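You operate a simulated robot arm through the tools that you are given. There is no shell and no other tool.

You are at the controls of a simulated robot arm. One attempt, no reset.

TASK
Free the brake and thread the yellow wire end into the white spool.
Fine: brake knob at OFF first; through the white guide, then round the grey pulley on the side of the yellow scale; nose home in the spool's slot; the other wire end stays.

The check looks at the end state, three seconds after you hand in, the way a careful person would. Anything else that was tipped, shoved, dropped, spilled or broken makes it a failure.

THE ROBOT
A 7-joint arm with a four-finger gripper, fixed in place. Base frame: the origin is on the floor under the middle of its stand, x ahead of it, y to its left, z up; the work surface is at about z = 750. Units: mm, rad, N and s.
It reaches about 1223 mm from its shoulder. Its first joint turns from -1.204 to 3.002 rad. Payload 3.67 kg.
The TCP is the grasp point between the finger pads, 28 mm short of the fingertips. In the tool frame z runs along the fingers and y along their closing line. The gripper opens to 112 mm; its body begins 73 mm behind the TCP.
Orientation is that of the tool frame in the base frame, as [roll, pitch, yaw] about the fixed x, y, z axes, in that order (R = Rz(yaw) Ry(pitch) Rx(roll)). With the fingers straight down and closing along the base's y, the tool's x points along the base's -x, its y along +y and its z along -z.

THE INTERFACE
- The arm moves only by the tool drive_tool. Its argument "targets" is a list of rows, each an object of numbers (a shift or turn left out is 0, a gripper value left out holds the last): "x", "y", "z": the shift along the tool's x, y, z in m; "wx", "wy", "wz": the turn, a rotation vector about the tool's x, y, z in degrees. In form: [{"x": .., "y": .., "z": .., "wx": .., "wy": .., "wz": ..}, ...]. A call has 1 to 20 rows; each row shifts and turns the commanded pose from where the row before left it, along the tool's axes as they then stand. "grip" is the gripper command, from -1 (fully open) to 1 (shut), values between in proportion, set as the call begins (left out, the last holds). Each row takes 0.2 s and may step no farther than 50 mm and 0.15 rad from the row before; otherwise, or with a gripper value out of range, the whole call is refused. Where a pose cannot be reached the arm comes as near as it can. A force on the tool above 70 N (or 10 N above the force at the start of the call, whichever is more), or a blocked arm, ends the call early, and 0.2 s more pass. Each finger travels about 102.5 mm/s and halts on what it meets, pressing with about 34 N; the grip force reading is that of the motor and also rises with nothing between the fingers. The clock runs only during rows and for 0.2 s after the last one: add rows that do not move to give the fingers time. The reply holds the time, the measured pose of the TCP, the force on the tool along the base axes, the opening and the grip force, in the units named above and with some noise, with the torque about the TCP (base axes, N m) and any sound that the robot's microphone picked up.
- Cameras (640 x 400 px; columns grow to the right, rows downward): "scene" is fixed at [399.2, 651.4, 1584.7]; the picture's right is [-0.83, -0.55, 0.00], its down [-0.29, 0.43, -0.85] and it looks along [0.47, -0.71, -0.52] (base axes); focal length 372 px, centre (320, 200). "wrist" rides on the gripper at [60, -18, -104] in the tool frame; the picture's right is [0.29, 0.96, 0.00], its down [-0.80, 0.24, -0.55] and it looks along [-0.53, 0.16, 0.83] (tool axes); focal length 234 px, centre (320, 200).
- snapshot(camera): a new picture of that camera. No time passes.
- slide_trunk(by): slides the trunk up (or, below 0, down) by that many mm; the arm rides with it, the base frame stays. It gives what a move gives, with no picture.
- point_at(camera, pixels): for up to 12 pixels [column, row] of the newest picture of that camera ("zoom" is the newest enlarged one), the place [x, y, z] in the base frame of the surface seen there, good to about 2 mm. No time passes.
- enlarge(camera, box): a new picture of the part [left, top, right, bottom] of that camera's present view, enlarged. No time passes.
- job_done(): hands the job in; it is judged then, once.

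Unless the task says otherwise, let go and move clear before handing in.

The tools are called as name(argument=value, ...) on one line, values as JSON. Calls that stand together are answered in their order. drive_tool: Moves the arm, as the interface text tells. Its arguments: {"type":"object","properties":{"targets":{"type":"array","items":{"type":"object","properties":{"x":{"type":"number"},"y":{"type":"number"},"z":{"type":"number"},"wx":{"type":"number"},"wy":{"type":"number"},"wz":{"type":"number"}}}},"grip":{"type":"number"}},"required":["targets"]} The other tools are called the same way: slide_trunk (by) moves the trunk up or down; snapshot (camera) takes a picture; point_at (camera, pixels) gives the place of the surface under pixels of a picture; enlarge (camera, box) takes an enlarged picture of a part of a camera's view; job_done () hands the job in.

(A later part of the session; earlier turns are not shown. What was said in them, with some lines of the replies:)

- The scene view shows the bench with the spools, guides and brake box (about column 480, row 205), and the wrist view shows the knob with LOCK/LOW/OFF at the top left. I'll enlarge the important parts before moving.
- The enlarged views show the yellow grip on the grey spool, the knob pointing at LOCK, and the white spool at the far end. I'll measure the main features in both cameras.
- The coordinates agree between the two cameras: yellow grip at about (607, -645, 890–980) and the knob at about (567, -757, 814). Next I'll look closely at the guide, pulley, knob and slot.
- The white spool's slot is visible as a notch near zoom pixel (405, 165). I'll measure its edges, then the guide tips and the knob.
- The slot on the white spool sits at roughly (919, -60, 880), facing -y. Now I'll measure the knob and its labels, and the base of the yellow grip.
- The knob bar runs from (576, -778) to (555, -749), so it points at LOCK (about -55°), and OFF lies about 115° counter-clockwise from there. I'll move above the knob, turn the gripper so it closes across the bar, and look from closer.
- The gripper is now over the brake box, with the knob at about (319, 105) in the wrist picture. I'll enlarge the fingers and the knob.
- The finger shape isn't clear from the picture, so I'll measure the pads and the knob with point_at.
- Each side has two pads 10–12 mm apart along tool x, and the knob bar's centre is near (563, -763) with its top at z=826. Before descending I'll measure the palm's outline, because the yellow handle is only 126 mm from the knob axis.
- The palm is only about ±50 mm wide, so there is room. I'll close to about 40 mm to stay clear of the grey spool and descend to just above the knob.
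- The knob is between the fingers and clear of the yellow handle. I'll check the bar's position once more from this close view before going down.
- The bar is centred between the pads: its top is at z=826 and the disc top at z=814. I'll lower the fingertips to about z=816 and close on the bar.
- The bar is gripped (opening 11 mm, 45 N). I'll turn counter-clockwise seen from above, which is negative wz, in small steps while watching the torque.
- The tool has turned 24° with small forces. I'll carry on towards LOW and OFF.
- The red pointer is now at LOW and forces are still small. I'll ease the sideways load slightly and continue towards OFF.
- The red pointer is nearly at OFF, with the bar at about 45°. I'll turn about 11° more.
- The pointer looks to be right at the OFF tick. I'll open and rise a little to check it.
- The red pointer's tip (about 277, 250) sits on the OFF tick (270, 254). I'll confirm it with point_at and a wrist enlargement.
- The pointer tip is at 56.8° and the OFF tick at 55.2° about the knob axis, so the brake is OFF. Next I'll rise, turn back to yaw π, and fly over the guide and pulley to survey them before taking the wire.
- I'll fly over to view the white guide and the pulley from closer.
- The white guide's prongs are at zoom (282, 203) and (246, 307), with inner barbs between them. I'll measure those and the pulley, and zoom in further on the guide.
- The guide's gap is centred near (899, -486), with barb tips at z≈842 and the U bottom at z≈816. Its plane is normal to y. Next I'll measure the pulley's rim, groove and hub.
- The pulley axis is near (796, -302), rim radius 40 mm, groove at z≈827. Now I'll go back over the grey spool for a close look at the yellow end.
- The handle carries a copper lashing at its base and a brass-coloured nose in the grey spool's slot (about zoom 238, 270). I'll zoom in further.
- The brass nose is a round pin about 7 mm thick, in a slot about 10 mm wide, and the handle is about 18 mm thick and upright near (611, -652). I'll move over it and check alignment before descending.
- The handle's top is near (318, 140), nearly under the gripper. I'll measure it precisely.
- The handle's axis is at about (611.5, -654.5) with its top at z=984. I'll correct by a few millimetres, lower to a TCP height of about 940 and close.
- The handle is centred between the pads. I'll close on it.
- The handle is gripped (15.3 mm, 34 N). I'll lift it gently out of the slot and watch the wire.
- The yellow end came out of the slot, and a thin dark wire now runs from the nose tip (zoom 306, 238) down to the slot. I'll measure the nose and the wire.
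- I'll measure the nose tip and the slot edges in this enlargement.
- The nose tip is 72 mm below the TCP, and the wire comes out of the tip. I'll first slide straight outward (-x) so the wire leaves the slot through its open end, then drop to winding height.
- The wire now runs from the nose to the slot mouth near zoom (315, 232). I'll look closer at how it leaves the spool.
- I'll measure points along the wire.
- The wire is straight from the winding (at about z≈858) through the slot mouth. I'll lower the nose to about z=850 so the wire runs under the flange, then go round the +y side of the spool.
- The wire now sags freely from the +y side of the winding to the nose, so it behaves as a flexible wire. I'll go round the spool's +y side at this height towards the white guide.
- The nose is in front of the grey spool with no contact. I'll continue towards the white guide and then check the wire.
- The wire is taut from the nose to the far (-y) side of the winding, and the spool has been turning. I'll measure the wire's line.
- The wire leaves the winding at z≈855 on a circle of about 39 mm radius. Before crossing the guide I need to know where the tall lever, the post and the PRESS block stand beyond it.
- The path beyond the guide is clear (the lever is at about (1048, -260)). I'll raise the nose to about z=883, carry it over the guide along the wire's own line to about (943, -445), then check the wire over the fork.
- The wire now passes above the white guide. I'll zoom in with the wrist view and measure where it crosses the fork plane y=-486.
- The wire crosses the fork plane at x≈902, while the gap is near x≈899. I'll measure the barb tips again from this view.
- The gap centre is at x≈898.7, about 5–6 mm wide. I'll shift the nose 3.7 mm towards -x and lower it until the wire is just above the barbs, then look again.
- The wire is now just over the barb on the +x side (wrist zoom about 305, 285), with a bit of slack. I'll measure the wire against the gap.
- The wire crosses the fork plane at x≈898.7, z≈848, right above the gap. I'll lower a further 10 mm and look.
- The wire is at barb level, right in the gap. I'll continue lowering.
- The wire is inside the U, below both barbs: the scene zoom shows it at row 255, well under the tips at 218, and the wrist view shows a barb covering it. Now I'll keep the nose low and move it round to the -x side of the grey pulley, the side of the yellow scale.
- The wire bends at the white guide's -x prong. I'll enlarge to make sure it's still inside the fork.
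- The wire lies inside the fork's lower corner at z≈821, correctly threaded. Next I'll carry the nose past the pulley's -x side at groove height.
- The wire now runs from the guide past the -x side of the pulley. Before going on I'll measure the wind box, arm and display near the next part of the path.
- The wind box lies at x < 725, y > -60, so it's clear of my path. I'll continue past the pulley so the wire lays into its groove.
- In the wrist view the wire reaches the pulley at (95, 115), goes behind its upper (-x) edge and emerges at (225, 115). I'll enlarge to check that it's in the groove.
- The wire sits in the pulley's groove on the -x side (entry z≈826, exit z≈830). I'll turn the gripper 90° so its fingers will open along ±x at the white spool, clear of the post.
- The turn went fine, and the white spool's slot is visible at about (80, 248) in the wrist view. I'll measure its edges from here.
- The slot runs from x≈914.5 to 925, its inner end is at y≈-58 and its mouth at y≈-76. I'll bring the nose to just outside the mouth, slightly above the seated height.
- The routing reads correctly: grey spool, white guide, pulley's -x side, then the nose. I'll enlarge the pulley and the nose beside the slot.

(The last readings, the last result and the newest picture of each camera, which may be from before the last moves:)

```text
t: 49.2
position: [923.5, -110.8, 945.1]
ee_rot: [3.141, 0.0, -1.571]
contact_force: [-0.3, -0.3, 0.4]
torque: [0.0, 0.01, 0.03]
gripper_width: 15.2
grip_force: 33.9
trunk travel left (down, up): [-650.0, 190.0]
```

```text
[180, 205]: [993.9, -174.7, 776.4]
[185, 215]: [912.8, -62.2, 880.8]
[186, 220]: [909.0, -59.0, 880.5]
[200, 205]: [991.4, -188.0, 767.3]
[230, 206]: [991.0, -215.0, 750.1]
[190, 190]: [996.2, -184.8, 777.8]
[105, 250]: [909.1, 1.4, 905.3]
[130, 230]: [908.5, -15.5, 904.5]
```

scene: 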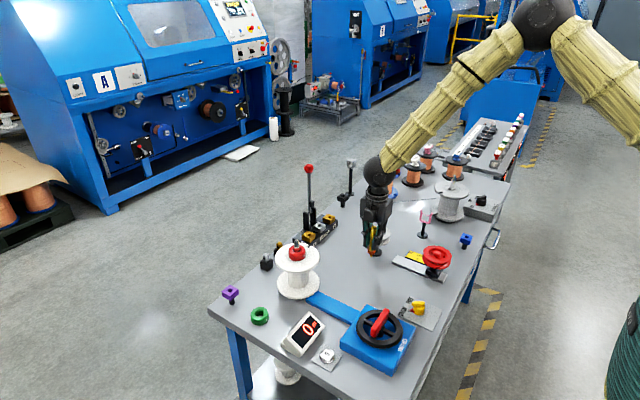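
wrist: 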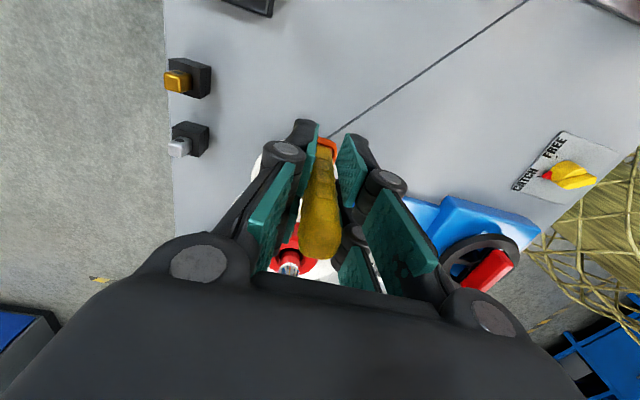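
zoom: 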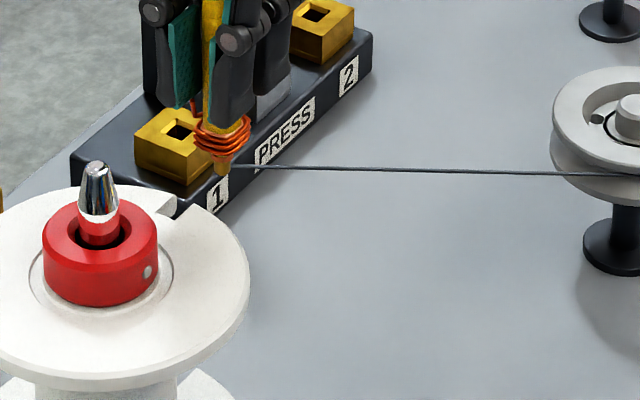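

The wire sits in the pulley groove. Now I'll measure the nose tip and the slot in a tighter enlargement.

enlarge(camera="scene", box=[300, 230, 335, 255])

enlarge(camera="wrist", box=[250, 130, 400, 290])

```text
16.00 times, centred on (318, 242) of scene
```

zoom: 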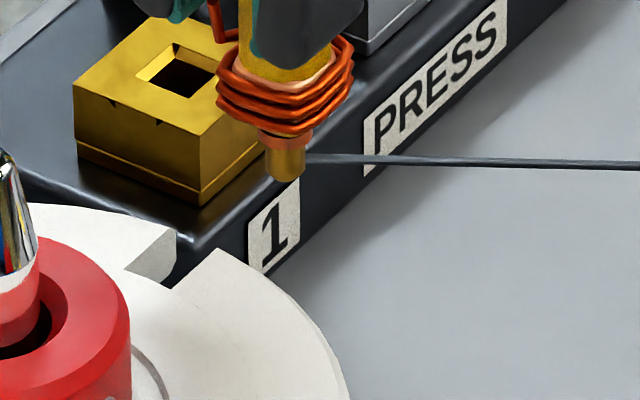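

```text
2.50 times, centred on (325, 210) of wrist
```

zoom: 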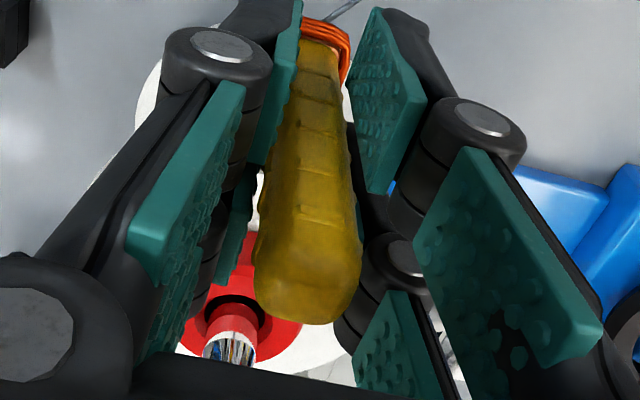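

The scene enlargement shows both the nose and the slot. I'll take it again and measure.

enlarge(camera="scene", box=[300, 230, 335, 255])

point_at(camera="zoom", pixels=[[286, 178], [286, 165], [286, 150], [275, 165], [297, 165], [283, 130], [125, 268], [174, 232], [170, 288], [213, 250], [310, 158], [345, 160]])

point_at(camera="zoom", pixels=[[135, 266], [150, 258], [165, 245], [176, 245], [155, 270], [180, 283], [195, 268], [205, 258], [225, 250], [120, 262]])

```text
16.00 times, centred on (318, 242) of scene
```

zoom: 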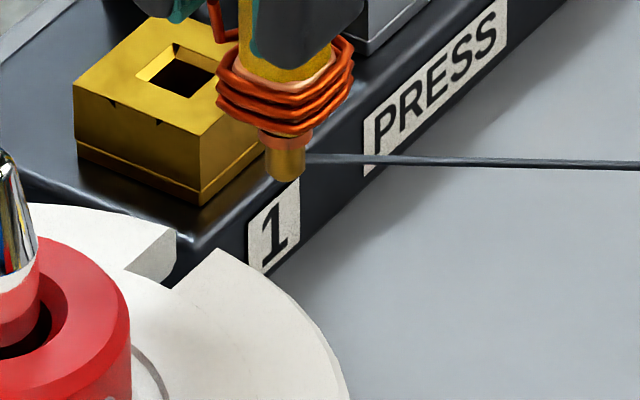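

```text
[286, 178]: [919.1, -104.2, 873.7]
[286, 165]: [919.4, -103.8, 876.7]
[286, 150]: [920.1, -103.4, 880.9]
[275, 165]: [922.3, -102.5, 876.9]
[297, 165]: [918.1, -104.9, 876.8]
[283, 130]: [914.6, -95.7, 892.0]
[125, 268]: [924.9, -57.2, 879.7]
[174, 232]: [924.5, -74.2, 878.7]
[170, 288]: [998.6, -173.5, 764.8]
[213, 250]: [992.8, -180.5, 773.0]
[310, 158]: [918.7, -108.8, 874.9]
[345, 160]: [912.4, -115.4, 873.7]
```

```text
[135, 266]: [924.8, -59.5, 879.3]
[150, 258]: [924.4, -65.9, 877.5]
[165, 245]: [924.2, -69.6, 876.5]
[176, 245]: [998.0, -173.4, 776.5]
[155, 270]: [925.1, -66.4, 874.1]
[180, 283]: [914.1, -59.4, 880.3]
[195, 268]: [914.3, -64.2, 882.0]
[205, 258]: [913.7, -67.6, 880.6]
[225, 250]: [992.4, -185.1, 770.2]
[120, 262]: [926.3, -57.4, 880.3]
```

The slot walls are at x≈914.0 and x≈924.8, so its centre is 919.4. The nose axis is near (921.5, -106). I'll shift 2 mm towards -x, lower 2.5 mm and move to just before the mouth, then re-measure.

drive_tool(targets=[{"y": 0.002, "z": 0.0025}, {"x": -0.007}, {"x": -0.007}, {"x": -0.006}, {}, {}], grip=1)

enlarge(camera="scene", box=[295, 230, 330, 255])

```text
t: 50.6
position: [919.9, -88.0, 942.5]
ee_rot: [3.141, -0.002, -1.569]
contact_force: [0.0, -0.7, 0.1]
torque: [-0.07, 0.02, -0.03]
gripper_width: 15.3
grip_force: 33.5
trunk travel left (down, up): [-650.0, 190.0]
```

```text
16.00 times, centred on (312, 242) of scene
```

zoom: 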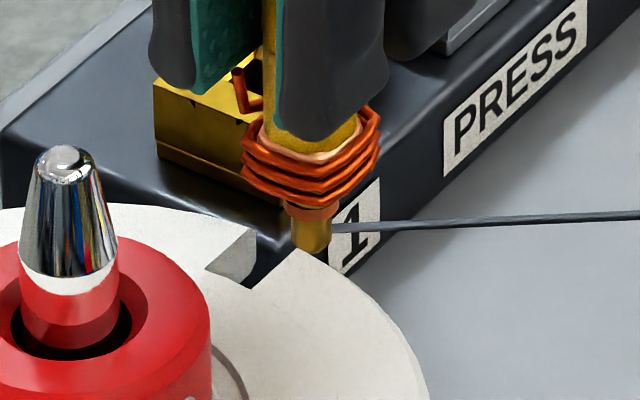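

I'll measure the nose against the slot walls again.

point_at(camera="zoom", pixels=[[311, 246], [311, 235], [311, 222], [296, 232], [328, 232], [209, 268], [240, 250], [256, 290], [270, 277], [285, 263], [345, 226], [390, 222]])

```text
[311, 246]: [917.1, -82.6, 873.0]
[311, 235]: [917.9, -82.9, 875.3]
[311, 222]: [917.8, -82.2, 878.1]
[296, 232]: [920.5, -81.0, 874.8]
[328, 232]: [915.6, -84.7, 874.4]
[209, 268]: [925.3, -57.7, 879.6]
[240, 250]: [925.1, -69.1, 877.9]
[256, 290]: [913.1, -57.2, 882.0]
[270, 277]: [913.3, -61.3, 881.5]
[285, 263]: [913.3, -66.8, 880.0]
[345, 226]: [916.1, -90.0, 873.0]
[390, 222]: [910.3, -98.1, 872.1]
```

The nose axis is at x≈919.6 and the slot centre at 919.3, so they line up. I'll slide in slowly.

drive_tool(targets=[{"x": -0.004}, {"x": -0.004}, {"x": -0.004}, {}], grip=1)

enlarge(camera="scene", box=[295, 230, 330, 255])

```text
t: 51.6
position: [921.0, -75.5, 942.2]
ee_rot: [-3.141, 0.0, -1.572]
contact_force: [0.0, -0.3, -1.2]
torque: [-0.03, 0.03, -0.02]
gripper_width: 15.1
grip_force: 33.5
trunk travel left (down, up): [-650.0, 190.0]
```

```text
16.00 times, centred on (312, 242) of scene
```

zoom: 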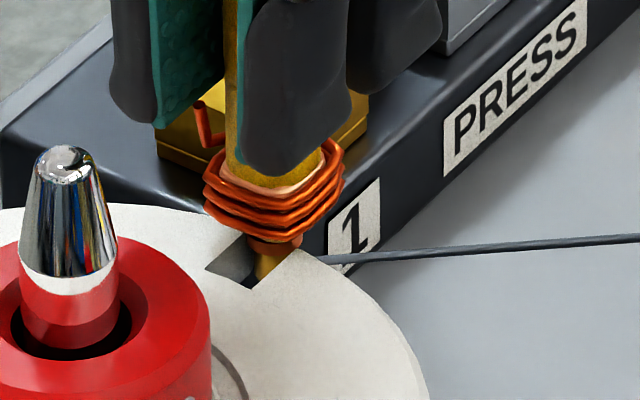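

The nose is inside the slot with no side force. I'll continue inward to the seat position.

drive_tool(targets=[{"x": -0.004}, {"x": -0.003}, {"x": -0.002}, {}, {}], grip=1)

enlarge(camera="scene", box=[295, 230, 330, 255])

```text
t: 52.8
position: [921.1, -66.8, 941.7]
ee_rot: [3.141, 0.001, -1.57]
contact_force: [0.3, 1.0, -0.5]
torque: [-0.02, 0.02, -0.01]
gripper_width: 15.4
grip_force: 33.6
trunk travel left (down, up): [-650.0, 190.0]
```

```text
16.00 times, centred on (312, 242) of scene
```

zoom: 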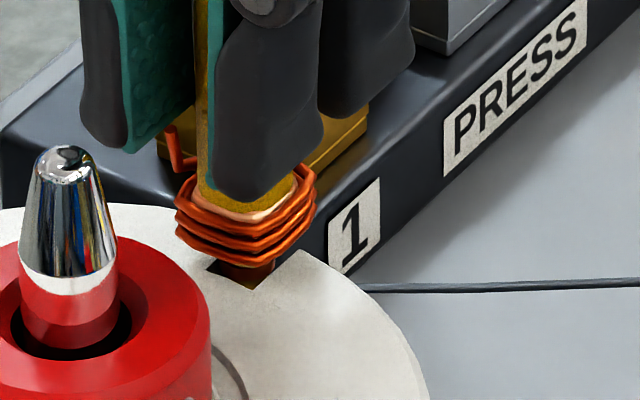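

The nose is deep in the slot. I'll measure how far it is from the inner end.

point_at(camera="zoom", pixels=[[250, 275], [240, 272], [262, 270], [225, 270], [214, 269], [250, 262], [246, 240], [370, 286], [400, 288], [255, 288], [280, 268]])

enlarge(camera="scene", box=[303, 240, 320, 253])

```text
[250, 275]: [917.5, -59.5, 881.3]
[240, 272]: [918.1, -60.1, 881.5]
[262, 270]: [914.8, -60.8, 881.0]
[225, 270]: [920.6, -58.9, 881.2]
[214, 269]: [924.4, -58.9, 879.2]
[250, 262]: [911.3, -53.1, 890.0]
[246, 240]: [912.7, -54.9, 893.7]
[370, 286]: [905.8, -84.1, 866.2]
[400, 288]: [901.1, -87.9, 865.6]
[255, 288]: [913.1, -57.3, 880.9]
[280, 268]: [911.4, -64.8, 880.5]
```

```text
16.00 times, centred on (312, 246) of scene
```

zoom: 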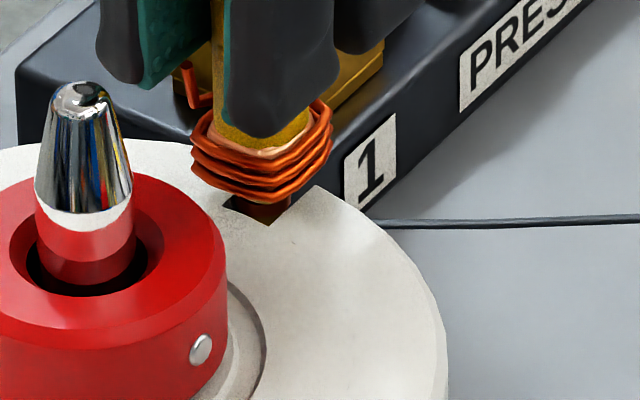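

The nose axis is at about (920, -63.5), 5.7 mm from the slot's inner end, the same as it was in the grey spool, and the wire leaves under the flange. I'll lower gently onto the seat.

drive_tool(targets=[{"z": 0.001}, {"z": 0.001}, {}, {}], grip=1)

enlarge(camera="scene", box=[303, 240, 320, 253])

```text
t: 53.8
position: [920.1, -66.5, 941.9]
ee_rot: [-3.141, -0.001, -1.57]
contact_force: [0.2, 0.2, 1.9]
torque: [0.03, 0.0, 0.0]
gripper_width: 15.3
grip_force: 34.3
trunk travel left (down, up): [-650.0, 190.0]
```

```text
16.00 times, centred on (312, 246) of scene
```

zoom: 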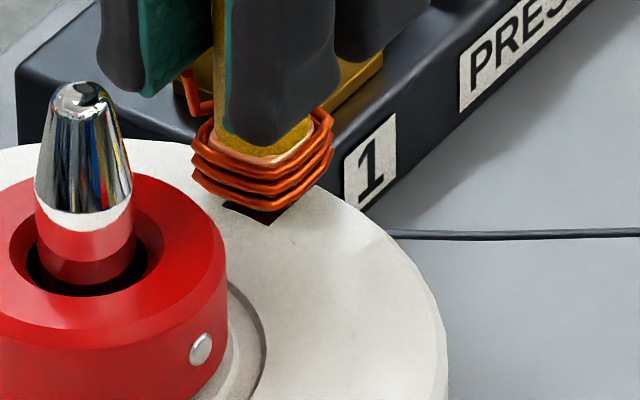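

The first contact reads about 2 N upward. I'll lower a little further until it seats.

drive_tool(targets=[{"z": 0.001}, {}, {}], grip=1)

drive_tool(targets=[{"z": 0.001}, {}, {}], grip=1)

enlarge(camera="scene", box=[303, 240, 320, 253])

```text
t: 54.6
position: [920.5, -66.2, 941.4]
ee_rot: [-3.14, 0.001, -1.57]
contact_force: [1.3, 0.2, 7.0]
torque: [0.08, 0.0, -0.01]
gripper_width: 15.3
grip_force: 34.2
trunk travel left (down, up): [-650.0, 190.0]
```

```text
t: 55.4
position: [919.7, -65.8, 939.8]
ee_rot: [-3.137, 0.0, -1.569]
contact_force: [2.8, 3.0, 18.4]
torque: [0.28, -0.09, -0.14]
gripper_width: 15.2
grip_force: 33.5
trunk travel left (down, up): [-650.0, 190.0]
```

```text
16.00 times, centred on (312, 246) of scene
```

zoom: 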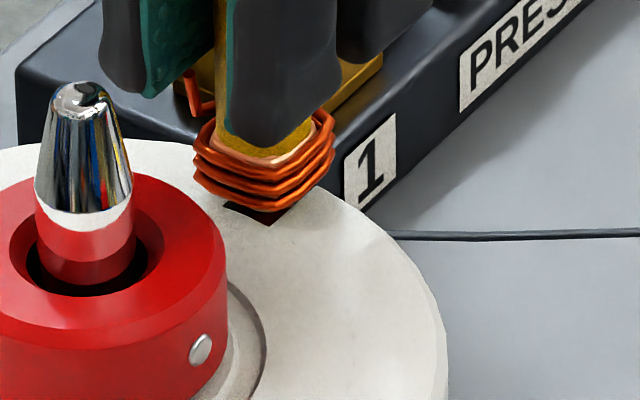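

It's now bearing on the flange with 18 N at z≈940, the same height at which it sat in the grey spool. I'll unload most of that and ease the nose inward to find the slot's inner end.

drive_tool(targets=[{"z": -0.0014}, {"x": -0.001}, {"x": -0.001}, {}], grip=1)

enlarge(camera="scene", box=[303, 240, 320, 253])

```text
t: 56.4
position: [920.3, -67.5, 940.7]
ee_rot: [-3.14, 0.0, -1.569]
contact_force: [1.1, -5.8, 13.1]
torque: [-0.31, 0.0, -0.04]
gripper_width: 15.3
grip_force: 33.9
trunk travel left (down, up): [-650.0, 190.0]
```

```text
16.00 times, centred on (312, 246) of scene
```

zoom: 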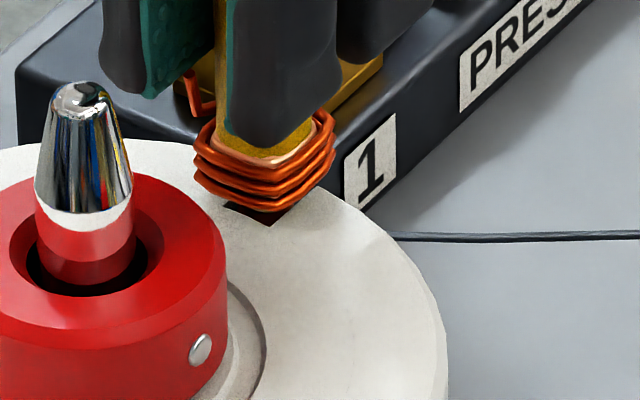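

Pushing 2 mm inward gives 6 N back, and there's still 13 N vertically. I'll lift 1.2 mm to see whether it's free or held.

drive_tool(targets=[{"z": -0.0012}, {}, {}], grip=1)

```text
t: 57.2
position: [919.4, -65.5, 941.4]
ee_rot: [3.141, 0.0, -1.568]
contact_force: [-2.1, -0.3, 3.0]
torque: [-0.01, 0.04, 0.07]
gripper_width: 15.3
grip_force: 34.1
trunk travel left (down, up): [-650.0, 190.0]
```

It was only friction; with 3 N of vertical load the nose moved inward freely. I'll push in small steps until the inner end stops it.

drive_tool(targets=[{"x": -0.001}, {}, {}], grip=1)

drive_tool(targets=[{"x": -0.001}, {}, {}], grip=1)

enlarge(camera="scene", box=[303, 240, 320, 253])

```text
t: 58.0
position: [921.6, -63.6, 941.3]
ee_rot: [3.14, -0.001, -1.569]
contact_force: [-0.5, 0.2, -0.3]
torque: [0.01, 0.03, 0.02]
gripper_width: 15.3
grip_force: 33.8
trunk travel left (down, up): [-650.0, 190.0]
```

```text
t: 58.8
position: [920.7, -64.0, 941.4]
ee_rot: [3.141, -0.001, -1.57]
contact_force: [-0.7, -5.0, 0.1]
torque: [-0.32, 0.0, 0.03]
gripper_width: 15.1
grip_force: 34.2
trunk travel left (down, up): [-650.0, 190.0]
```

```text
16.00 times, centred on (312, 246) of scene
```

zoom: 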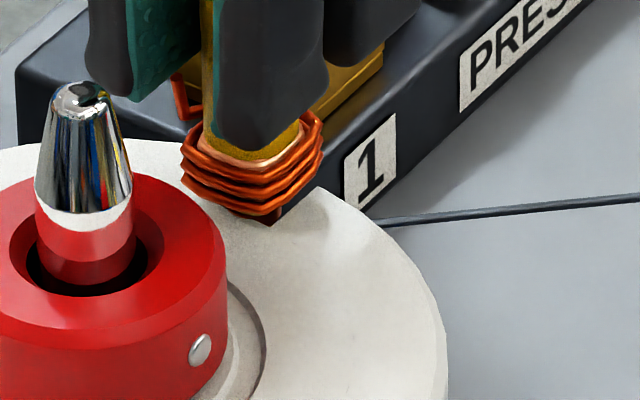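

The inner end stops the nose (5 N). I'll back off half a millimetre, lower onto the seat lightly, and check the whole wire before releasing.

drive_tool(targets=[{"x": 0.0006}, {"z": 0.0008}, {}, {}], grip=1)

enlarge(camera="scene", box=[280, 170, 480, 300])

enlarge(camera="scene", box=[300, 235, 330, 260])

```text
t: 59.8
position: [920.3, -63.9, 941.1]
ee_rot: [-3.142, -0.001, -1.572]
contact_force: [-1.7, -5.1, 4.2]
torque: [-0.27, 0.08, 0.12]
gripper_width: 15.2
grip_force: 34.0
trunk travel left (down, up): [-650.0, 190.0]
```

```text
3.08 times, centred on (380, 235) of scene
```

zoom: 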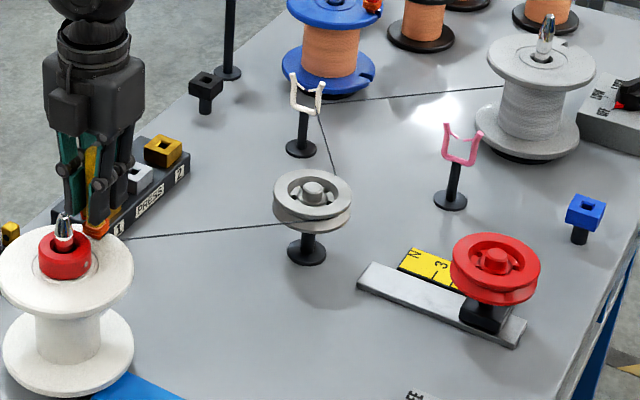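

```text
16.00 times, centred on (315, 248) of scene
```

zoom: 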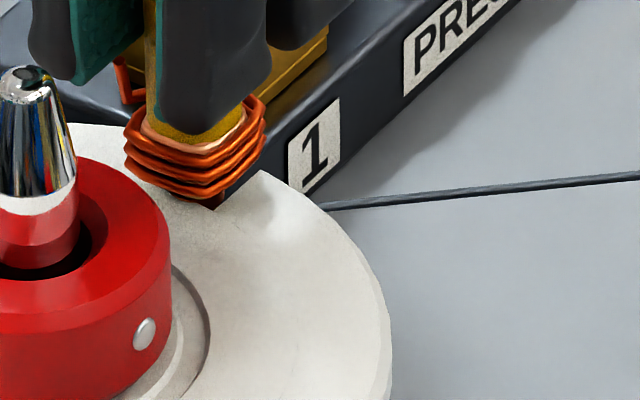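

The routing looks right from end to end. I'll check the guide and the pulley once more in close-up before letting go.

enlarge(camera="scene", box=[360, 185, 400, 250])

enlarge(camera="scene", box=[365, 190, 390, 210])

```text
6.15 times, centred on (380, 218) of scene
```

zoom: 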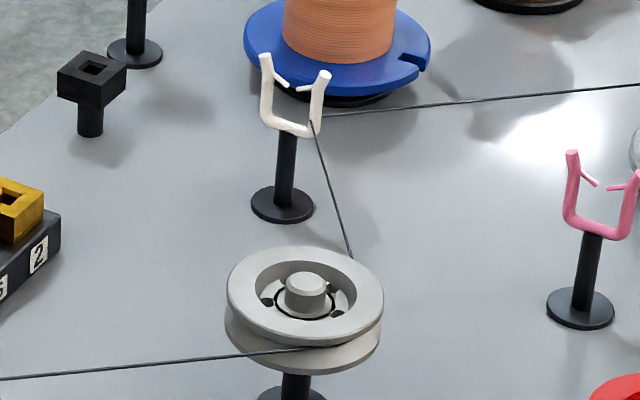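

```text
16.00 times, centred on (378, 200) of scene
```

zoom: 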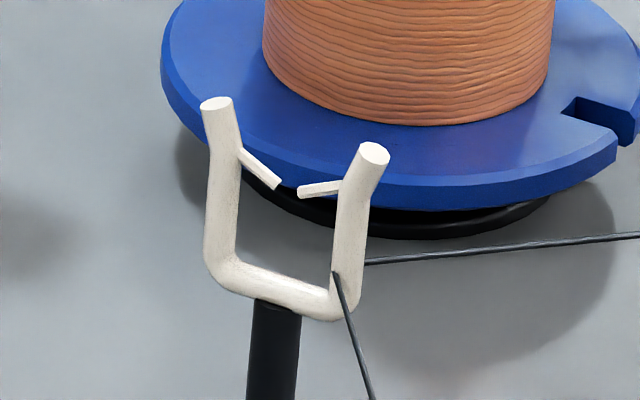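

The wire lies inside the fork against the -x prong and in the pulley groove. I'll relieve the remaining side load, keep a light downward seat, then open the gripper.

drive_tool(targets=[{"z": -0.0008}, {"x": 0.0008}, {}, {"z": 0.001}, {}, {}], grip=1)

enlarge(camera="scene", box=[300, 235, 330, 260])

```text
t: 61.2
position: [921.0, -63.1, 940.5]
ee_rot: [-3.141, 0.0, -1.569]
contact_force: [0.7, 2.0, 5.3]
torque: [0.29, 0.01, -0.08]
gripper_width: 15.4
grip_force: 34.0
trunk travel left (down, up): [-650.0, 190.0]
```

```text
16.00 times, centred on (315, 248) of scene
```

zoom: 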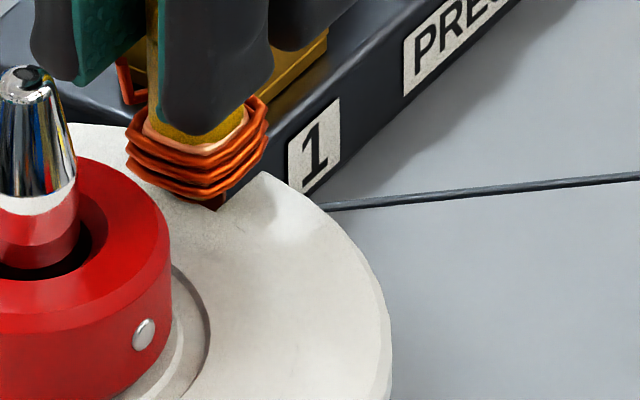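

Side load is about 2 N and downward load about 5 N. I'll open a little first, staying round the handle, to see whether it stands by itself.

drive_tool(targets=[{}, {}, {}], grip=0.6)

enlarge(camera="scene", box=[290, 215, 345, 265])

snapshot(camera="wrist")

```text
t: 62.0
position: [920.1, -64.9, 941.1]
ee_rot: [-3.141, 0.0, -1.571]
contact_force: [-0.6, 1.0, 0.4]
torque: [0.02, 0.03, 0.0]
gripper_width: 22.6
grip_force: 0.1
trunk travel left (down, up): [-650.0, 190.0]
```

```text
8.00 times, centred on (318, 240) of scene
```

zoom: 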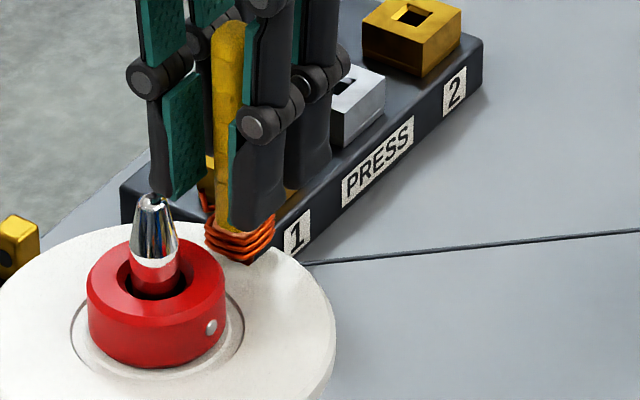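

```text
taken
```

wrist: 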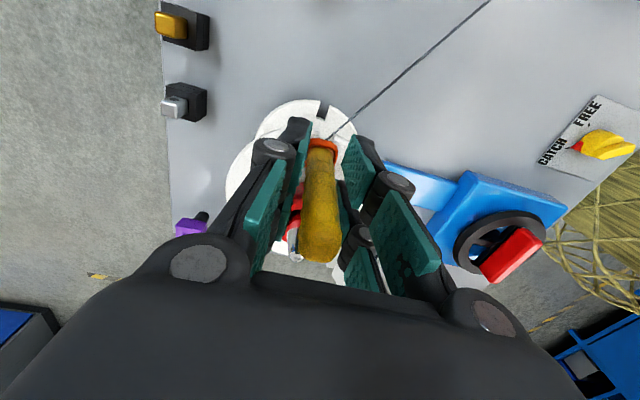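

The handle stands upright inside the slightly open fingers. I'll open wider and wait a moment to see that it doesn't lean.

drive_tool(targets=[{}, {}, {}, {}, {}], grip=0.3)

enlarge(camera="scene", box=[290, 215, 345, 265])

snapshot(camera="wrist")

```text
t: 63.2
position: [921.7, -64.8, 940.7]
ee_rot: [3.141, 0.0, -1.57]
contact_force: [0.0, -0.2, 0.1]
torque: [0.03, -0.01, 0.01]
gripper_width: 38.9
grip_force: 0.0
trunk travel left (down, up): [-650.0, 190.0]
```

```text
8.00 times, centred on (318, 240) of scene
```

zoom: 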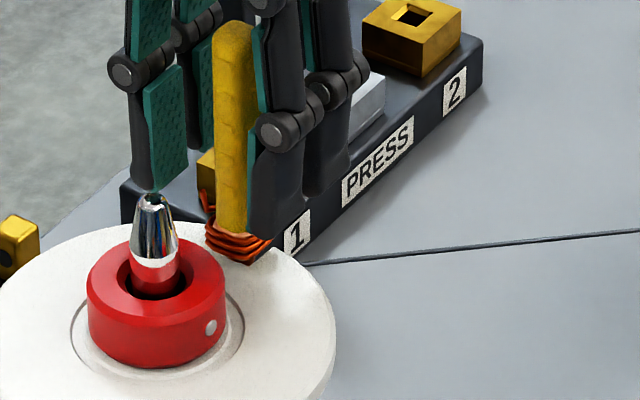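

```text
taken
```

wrist: 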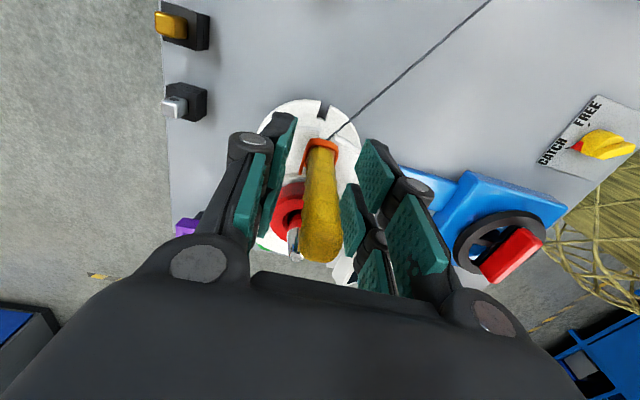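

The handle stands on its own. I'll open wider and rise straight up, clear of it.

drive_tool(targets=[{}, {}, {}], grip=-0.3)

snapshot(camera="wrist")

enlarge(camera="scene", box=[290, 215, 345, 265])

```text
t: 64.0
position: [920.3, -64.3, 940.3]
ee_rot: [-3.141, -0.002, -1.57]
contact_force: [-0.1, -0.6, -0.6]
torque: [0.01, -0.01, 0.0]
gripper_width: 72.7
grip_force: 0.1
trunk travel left (down, up): [-650.0, 190.0]
```

```text
taken
```

wrist: 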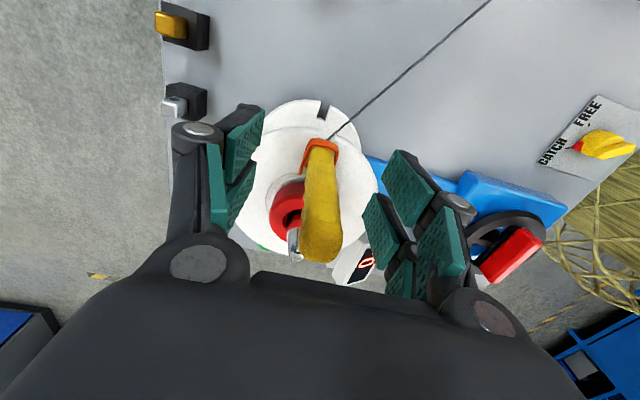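

```text
8.00 times, centred on (318, 240) of scene
```

zoom: 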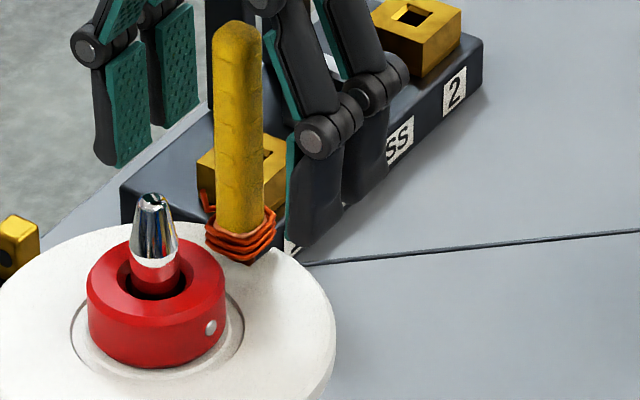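

The fingers are well clear of the upright handle on both sides. I'll rise straight up in steps.

drive_tool(targets=[{"z": -0.02}, {"z": -0.03}, {"z": -0.04}, {"z": -0.04}, {"z": -0.04}, {"z": -0.04}, {}], grip=-0.3)

snapshot(camera="wrist")

snapshot(camera="scene")

enlarge(camera="scene", box=[270, 200, 345, 300])

```text
t: 65.6
position: [923.2, -65.4, 1151.9]
ee_rot: [3.141, 0.0, -1.571]
contact_force: [-0.4, 0.1, -0.4]
torque: [0.0, 0.04, -0.02]
gripper_width: 72.9
grip_force: 0.1
trunk travel left (down, up): [-650.0, 190.0]
```

```text
taken
```

wrist: 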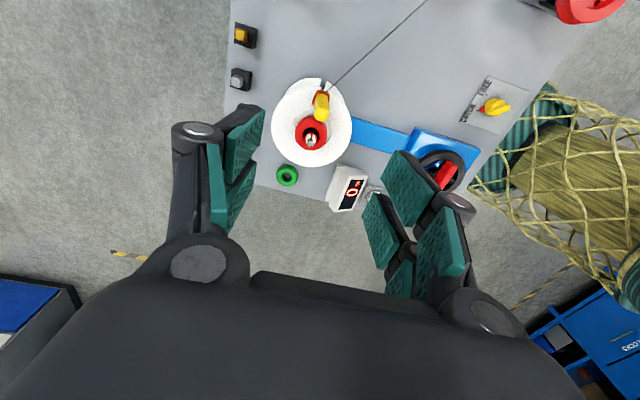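

```text
taken
```

scene: 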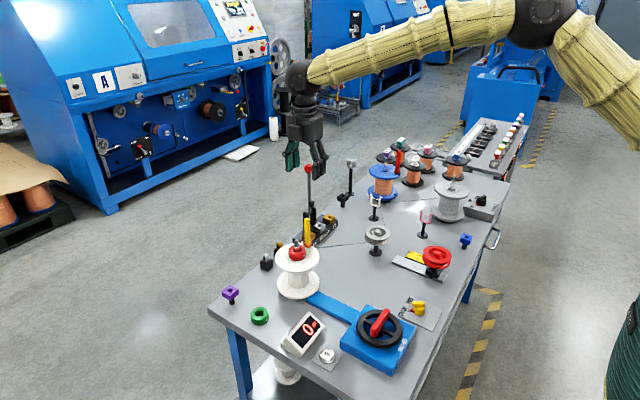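

```text
4.00 times, centred on (308, 250) of scene
```

zoom: 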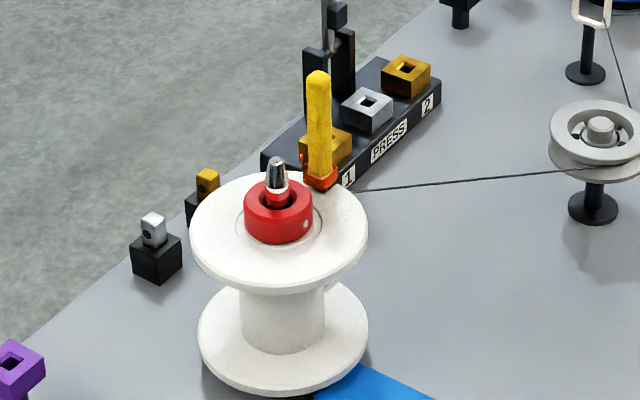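

The end stands upright in the white spool. I'll check its seating (height and depth in the slot), and then the brake, guide and pulley.

enlarge(camera="wrist", box=[260, 65, 370, 175])

point_at(camera="zoom", pixels=[[365, 240], [350, 160], [330, 200], [310, 110], [320, 60], [345, 130], [370, 260], [300, 340]])

enlarge(camera="scene", box=[295, 225, 330, 260])

point_at(camera="zoom", pixels=[[200, 200], [190, 150], [210, 250], [230, 265], [250, 262], [220, 280]])

```text
3.64 times, centred on (315, 120) of wrist
```

zoom: 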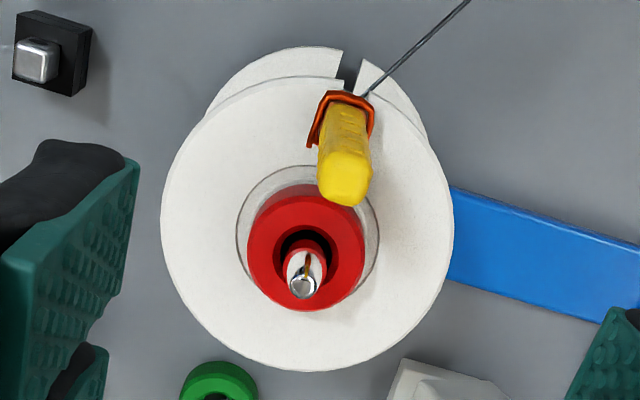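

```text
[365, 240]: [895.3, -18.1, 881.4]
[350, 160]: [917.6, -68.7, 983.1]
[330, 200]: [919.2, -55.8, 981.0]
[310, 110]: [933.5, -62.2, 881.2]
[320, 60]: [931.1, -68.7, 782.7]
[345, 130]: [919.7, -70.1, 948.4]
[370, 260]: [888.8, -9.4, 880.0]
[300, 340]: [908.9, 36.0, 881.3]
```

```text
11.43 times, centred on (312, 242) of scene
```

zoom: 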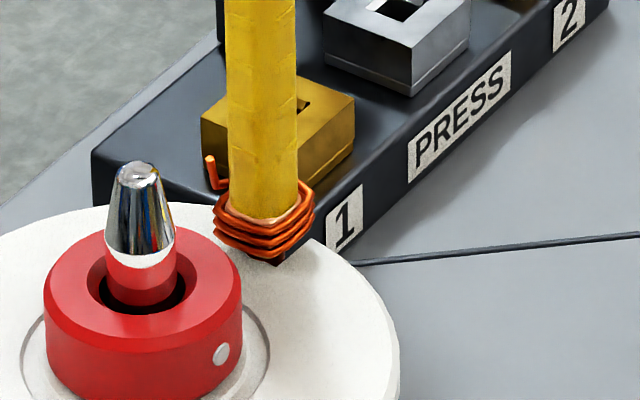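

```text
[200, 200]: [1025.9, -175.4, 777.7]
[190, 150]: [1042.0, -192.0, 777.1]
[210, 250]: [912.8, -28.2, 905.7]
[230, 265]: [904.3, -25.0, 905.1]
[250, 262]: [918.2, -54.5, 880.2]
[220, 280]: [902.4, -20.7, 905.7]
```

The handle's top is at z≈983, exactly as it stood in the grey spool, and its depth in the slot matches too. A final look at the guide, pulley, brake and red end.

enlarge(camera="scene", box=[355, 185, 405, 255])

enlarge(camera="scene", box=[360, 140, 520, 250])

enlarge(camera="scene", box=[200, 225, 480, 395])

```text
5.71 times, centred on (380, 220) of scene
```

zoom: 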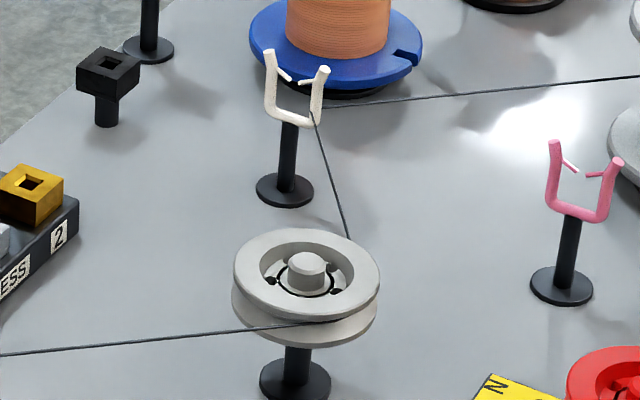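

```text
3.64 times, centred on (440, 195) of scene
```

zoom: 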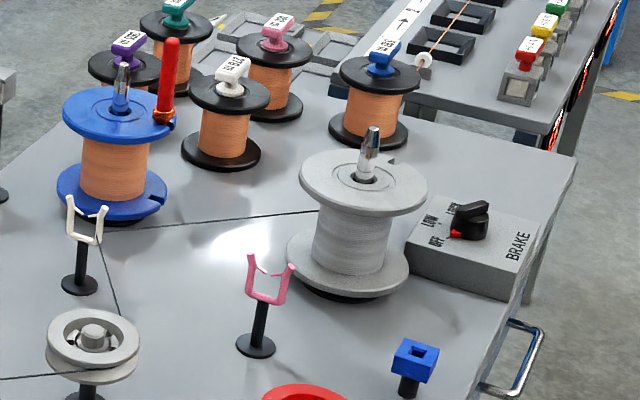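

```text
2.29 times, centred on (340, 310) of scene
```

zoom: 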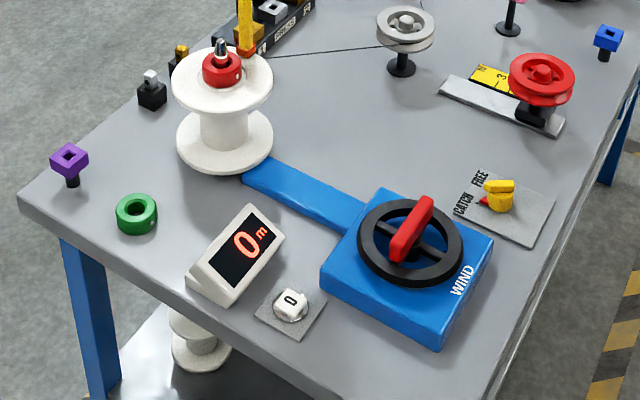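

The knob is at OFF. The wire runs through the white guide and round the -x (yellow-scale) side of the grey pulley, and the nose sits in the white spool's slot. The red end and everything else look undisturbed, and the gripper is clear, so I'm handing in.

job_done()

```text
The job is handed in.
```

The job is handed in, and the last pictures before that showed everything in place; I have not had the check's verdict.

- **Brake:** the knob's red pointer is on the OFF tick. I turned it before touching the wire.
- **Route:** the wire runs from the grey spool through the white guide, below both barbs. It then goes round the grey pulley in its groove, on the side facing the yellow scale.
- **White spool:** the nose is in the slot against its inner end, and the yellow handle stands on its own. Its top is at about z = 983, the same height it had in the grey spool.
- **Everything else:** the red wire end is still in the blue spool, and I saw nothing tipped, shoved or dropped. The gripper was open and about 210 mm above its release height when I handed in.
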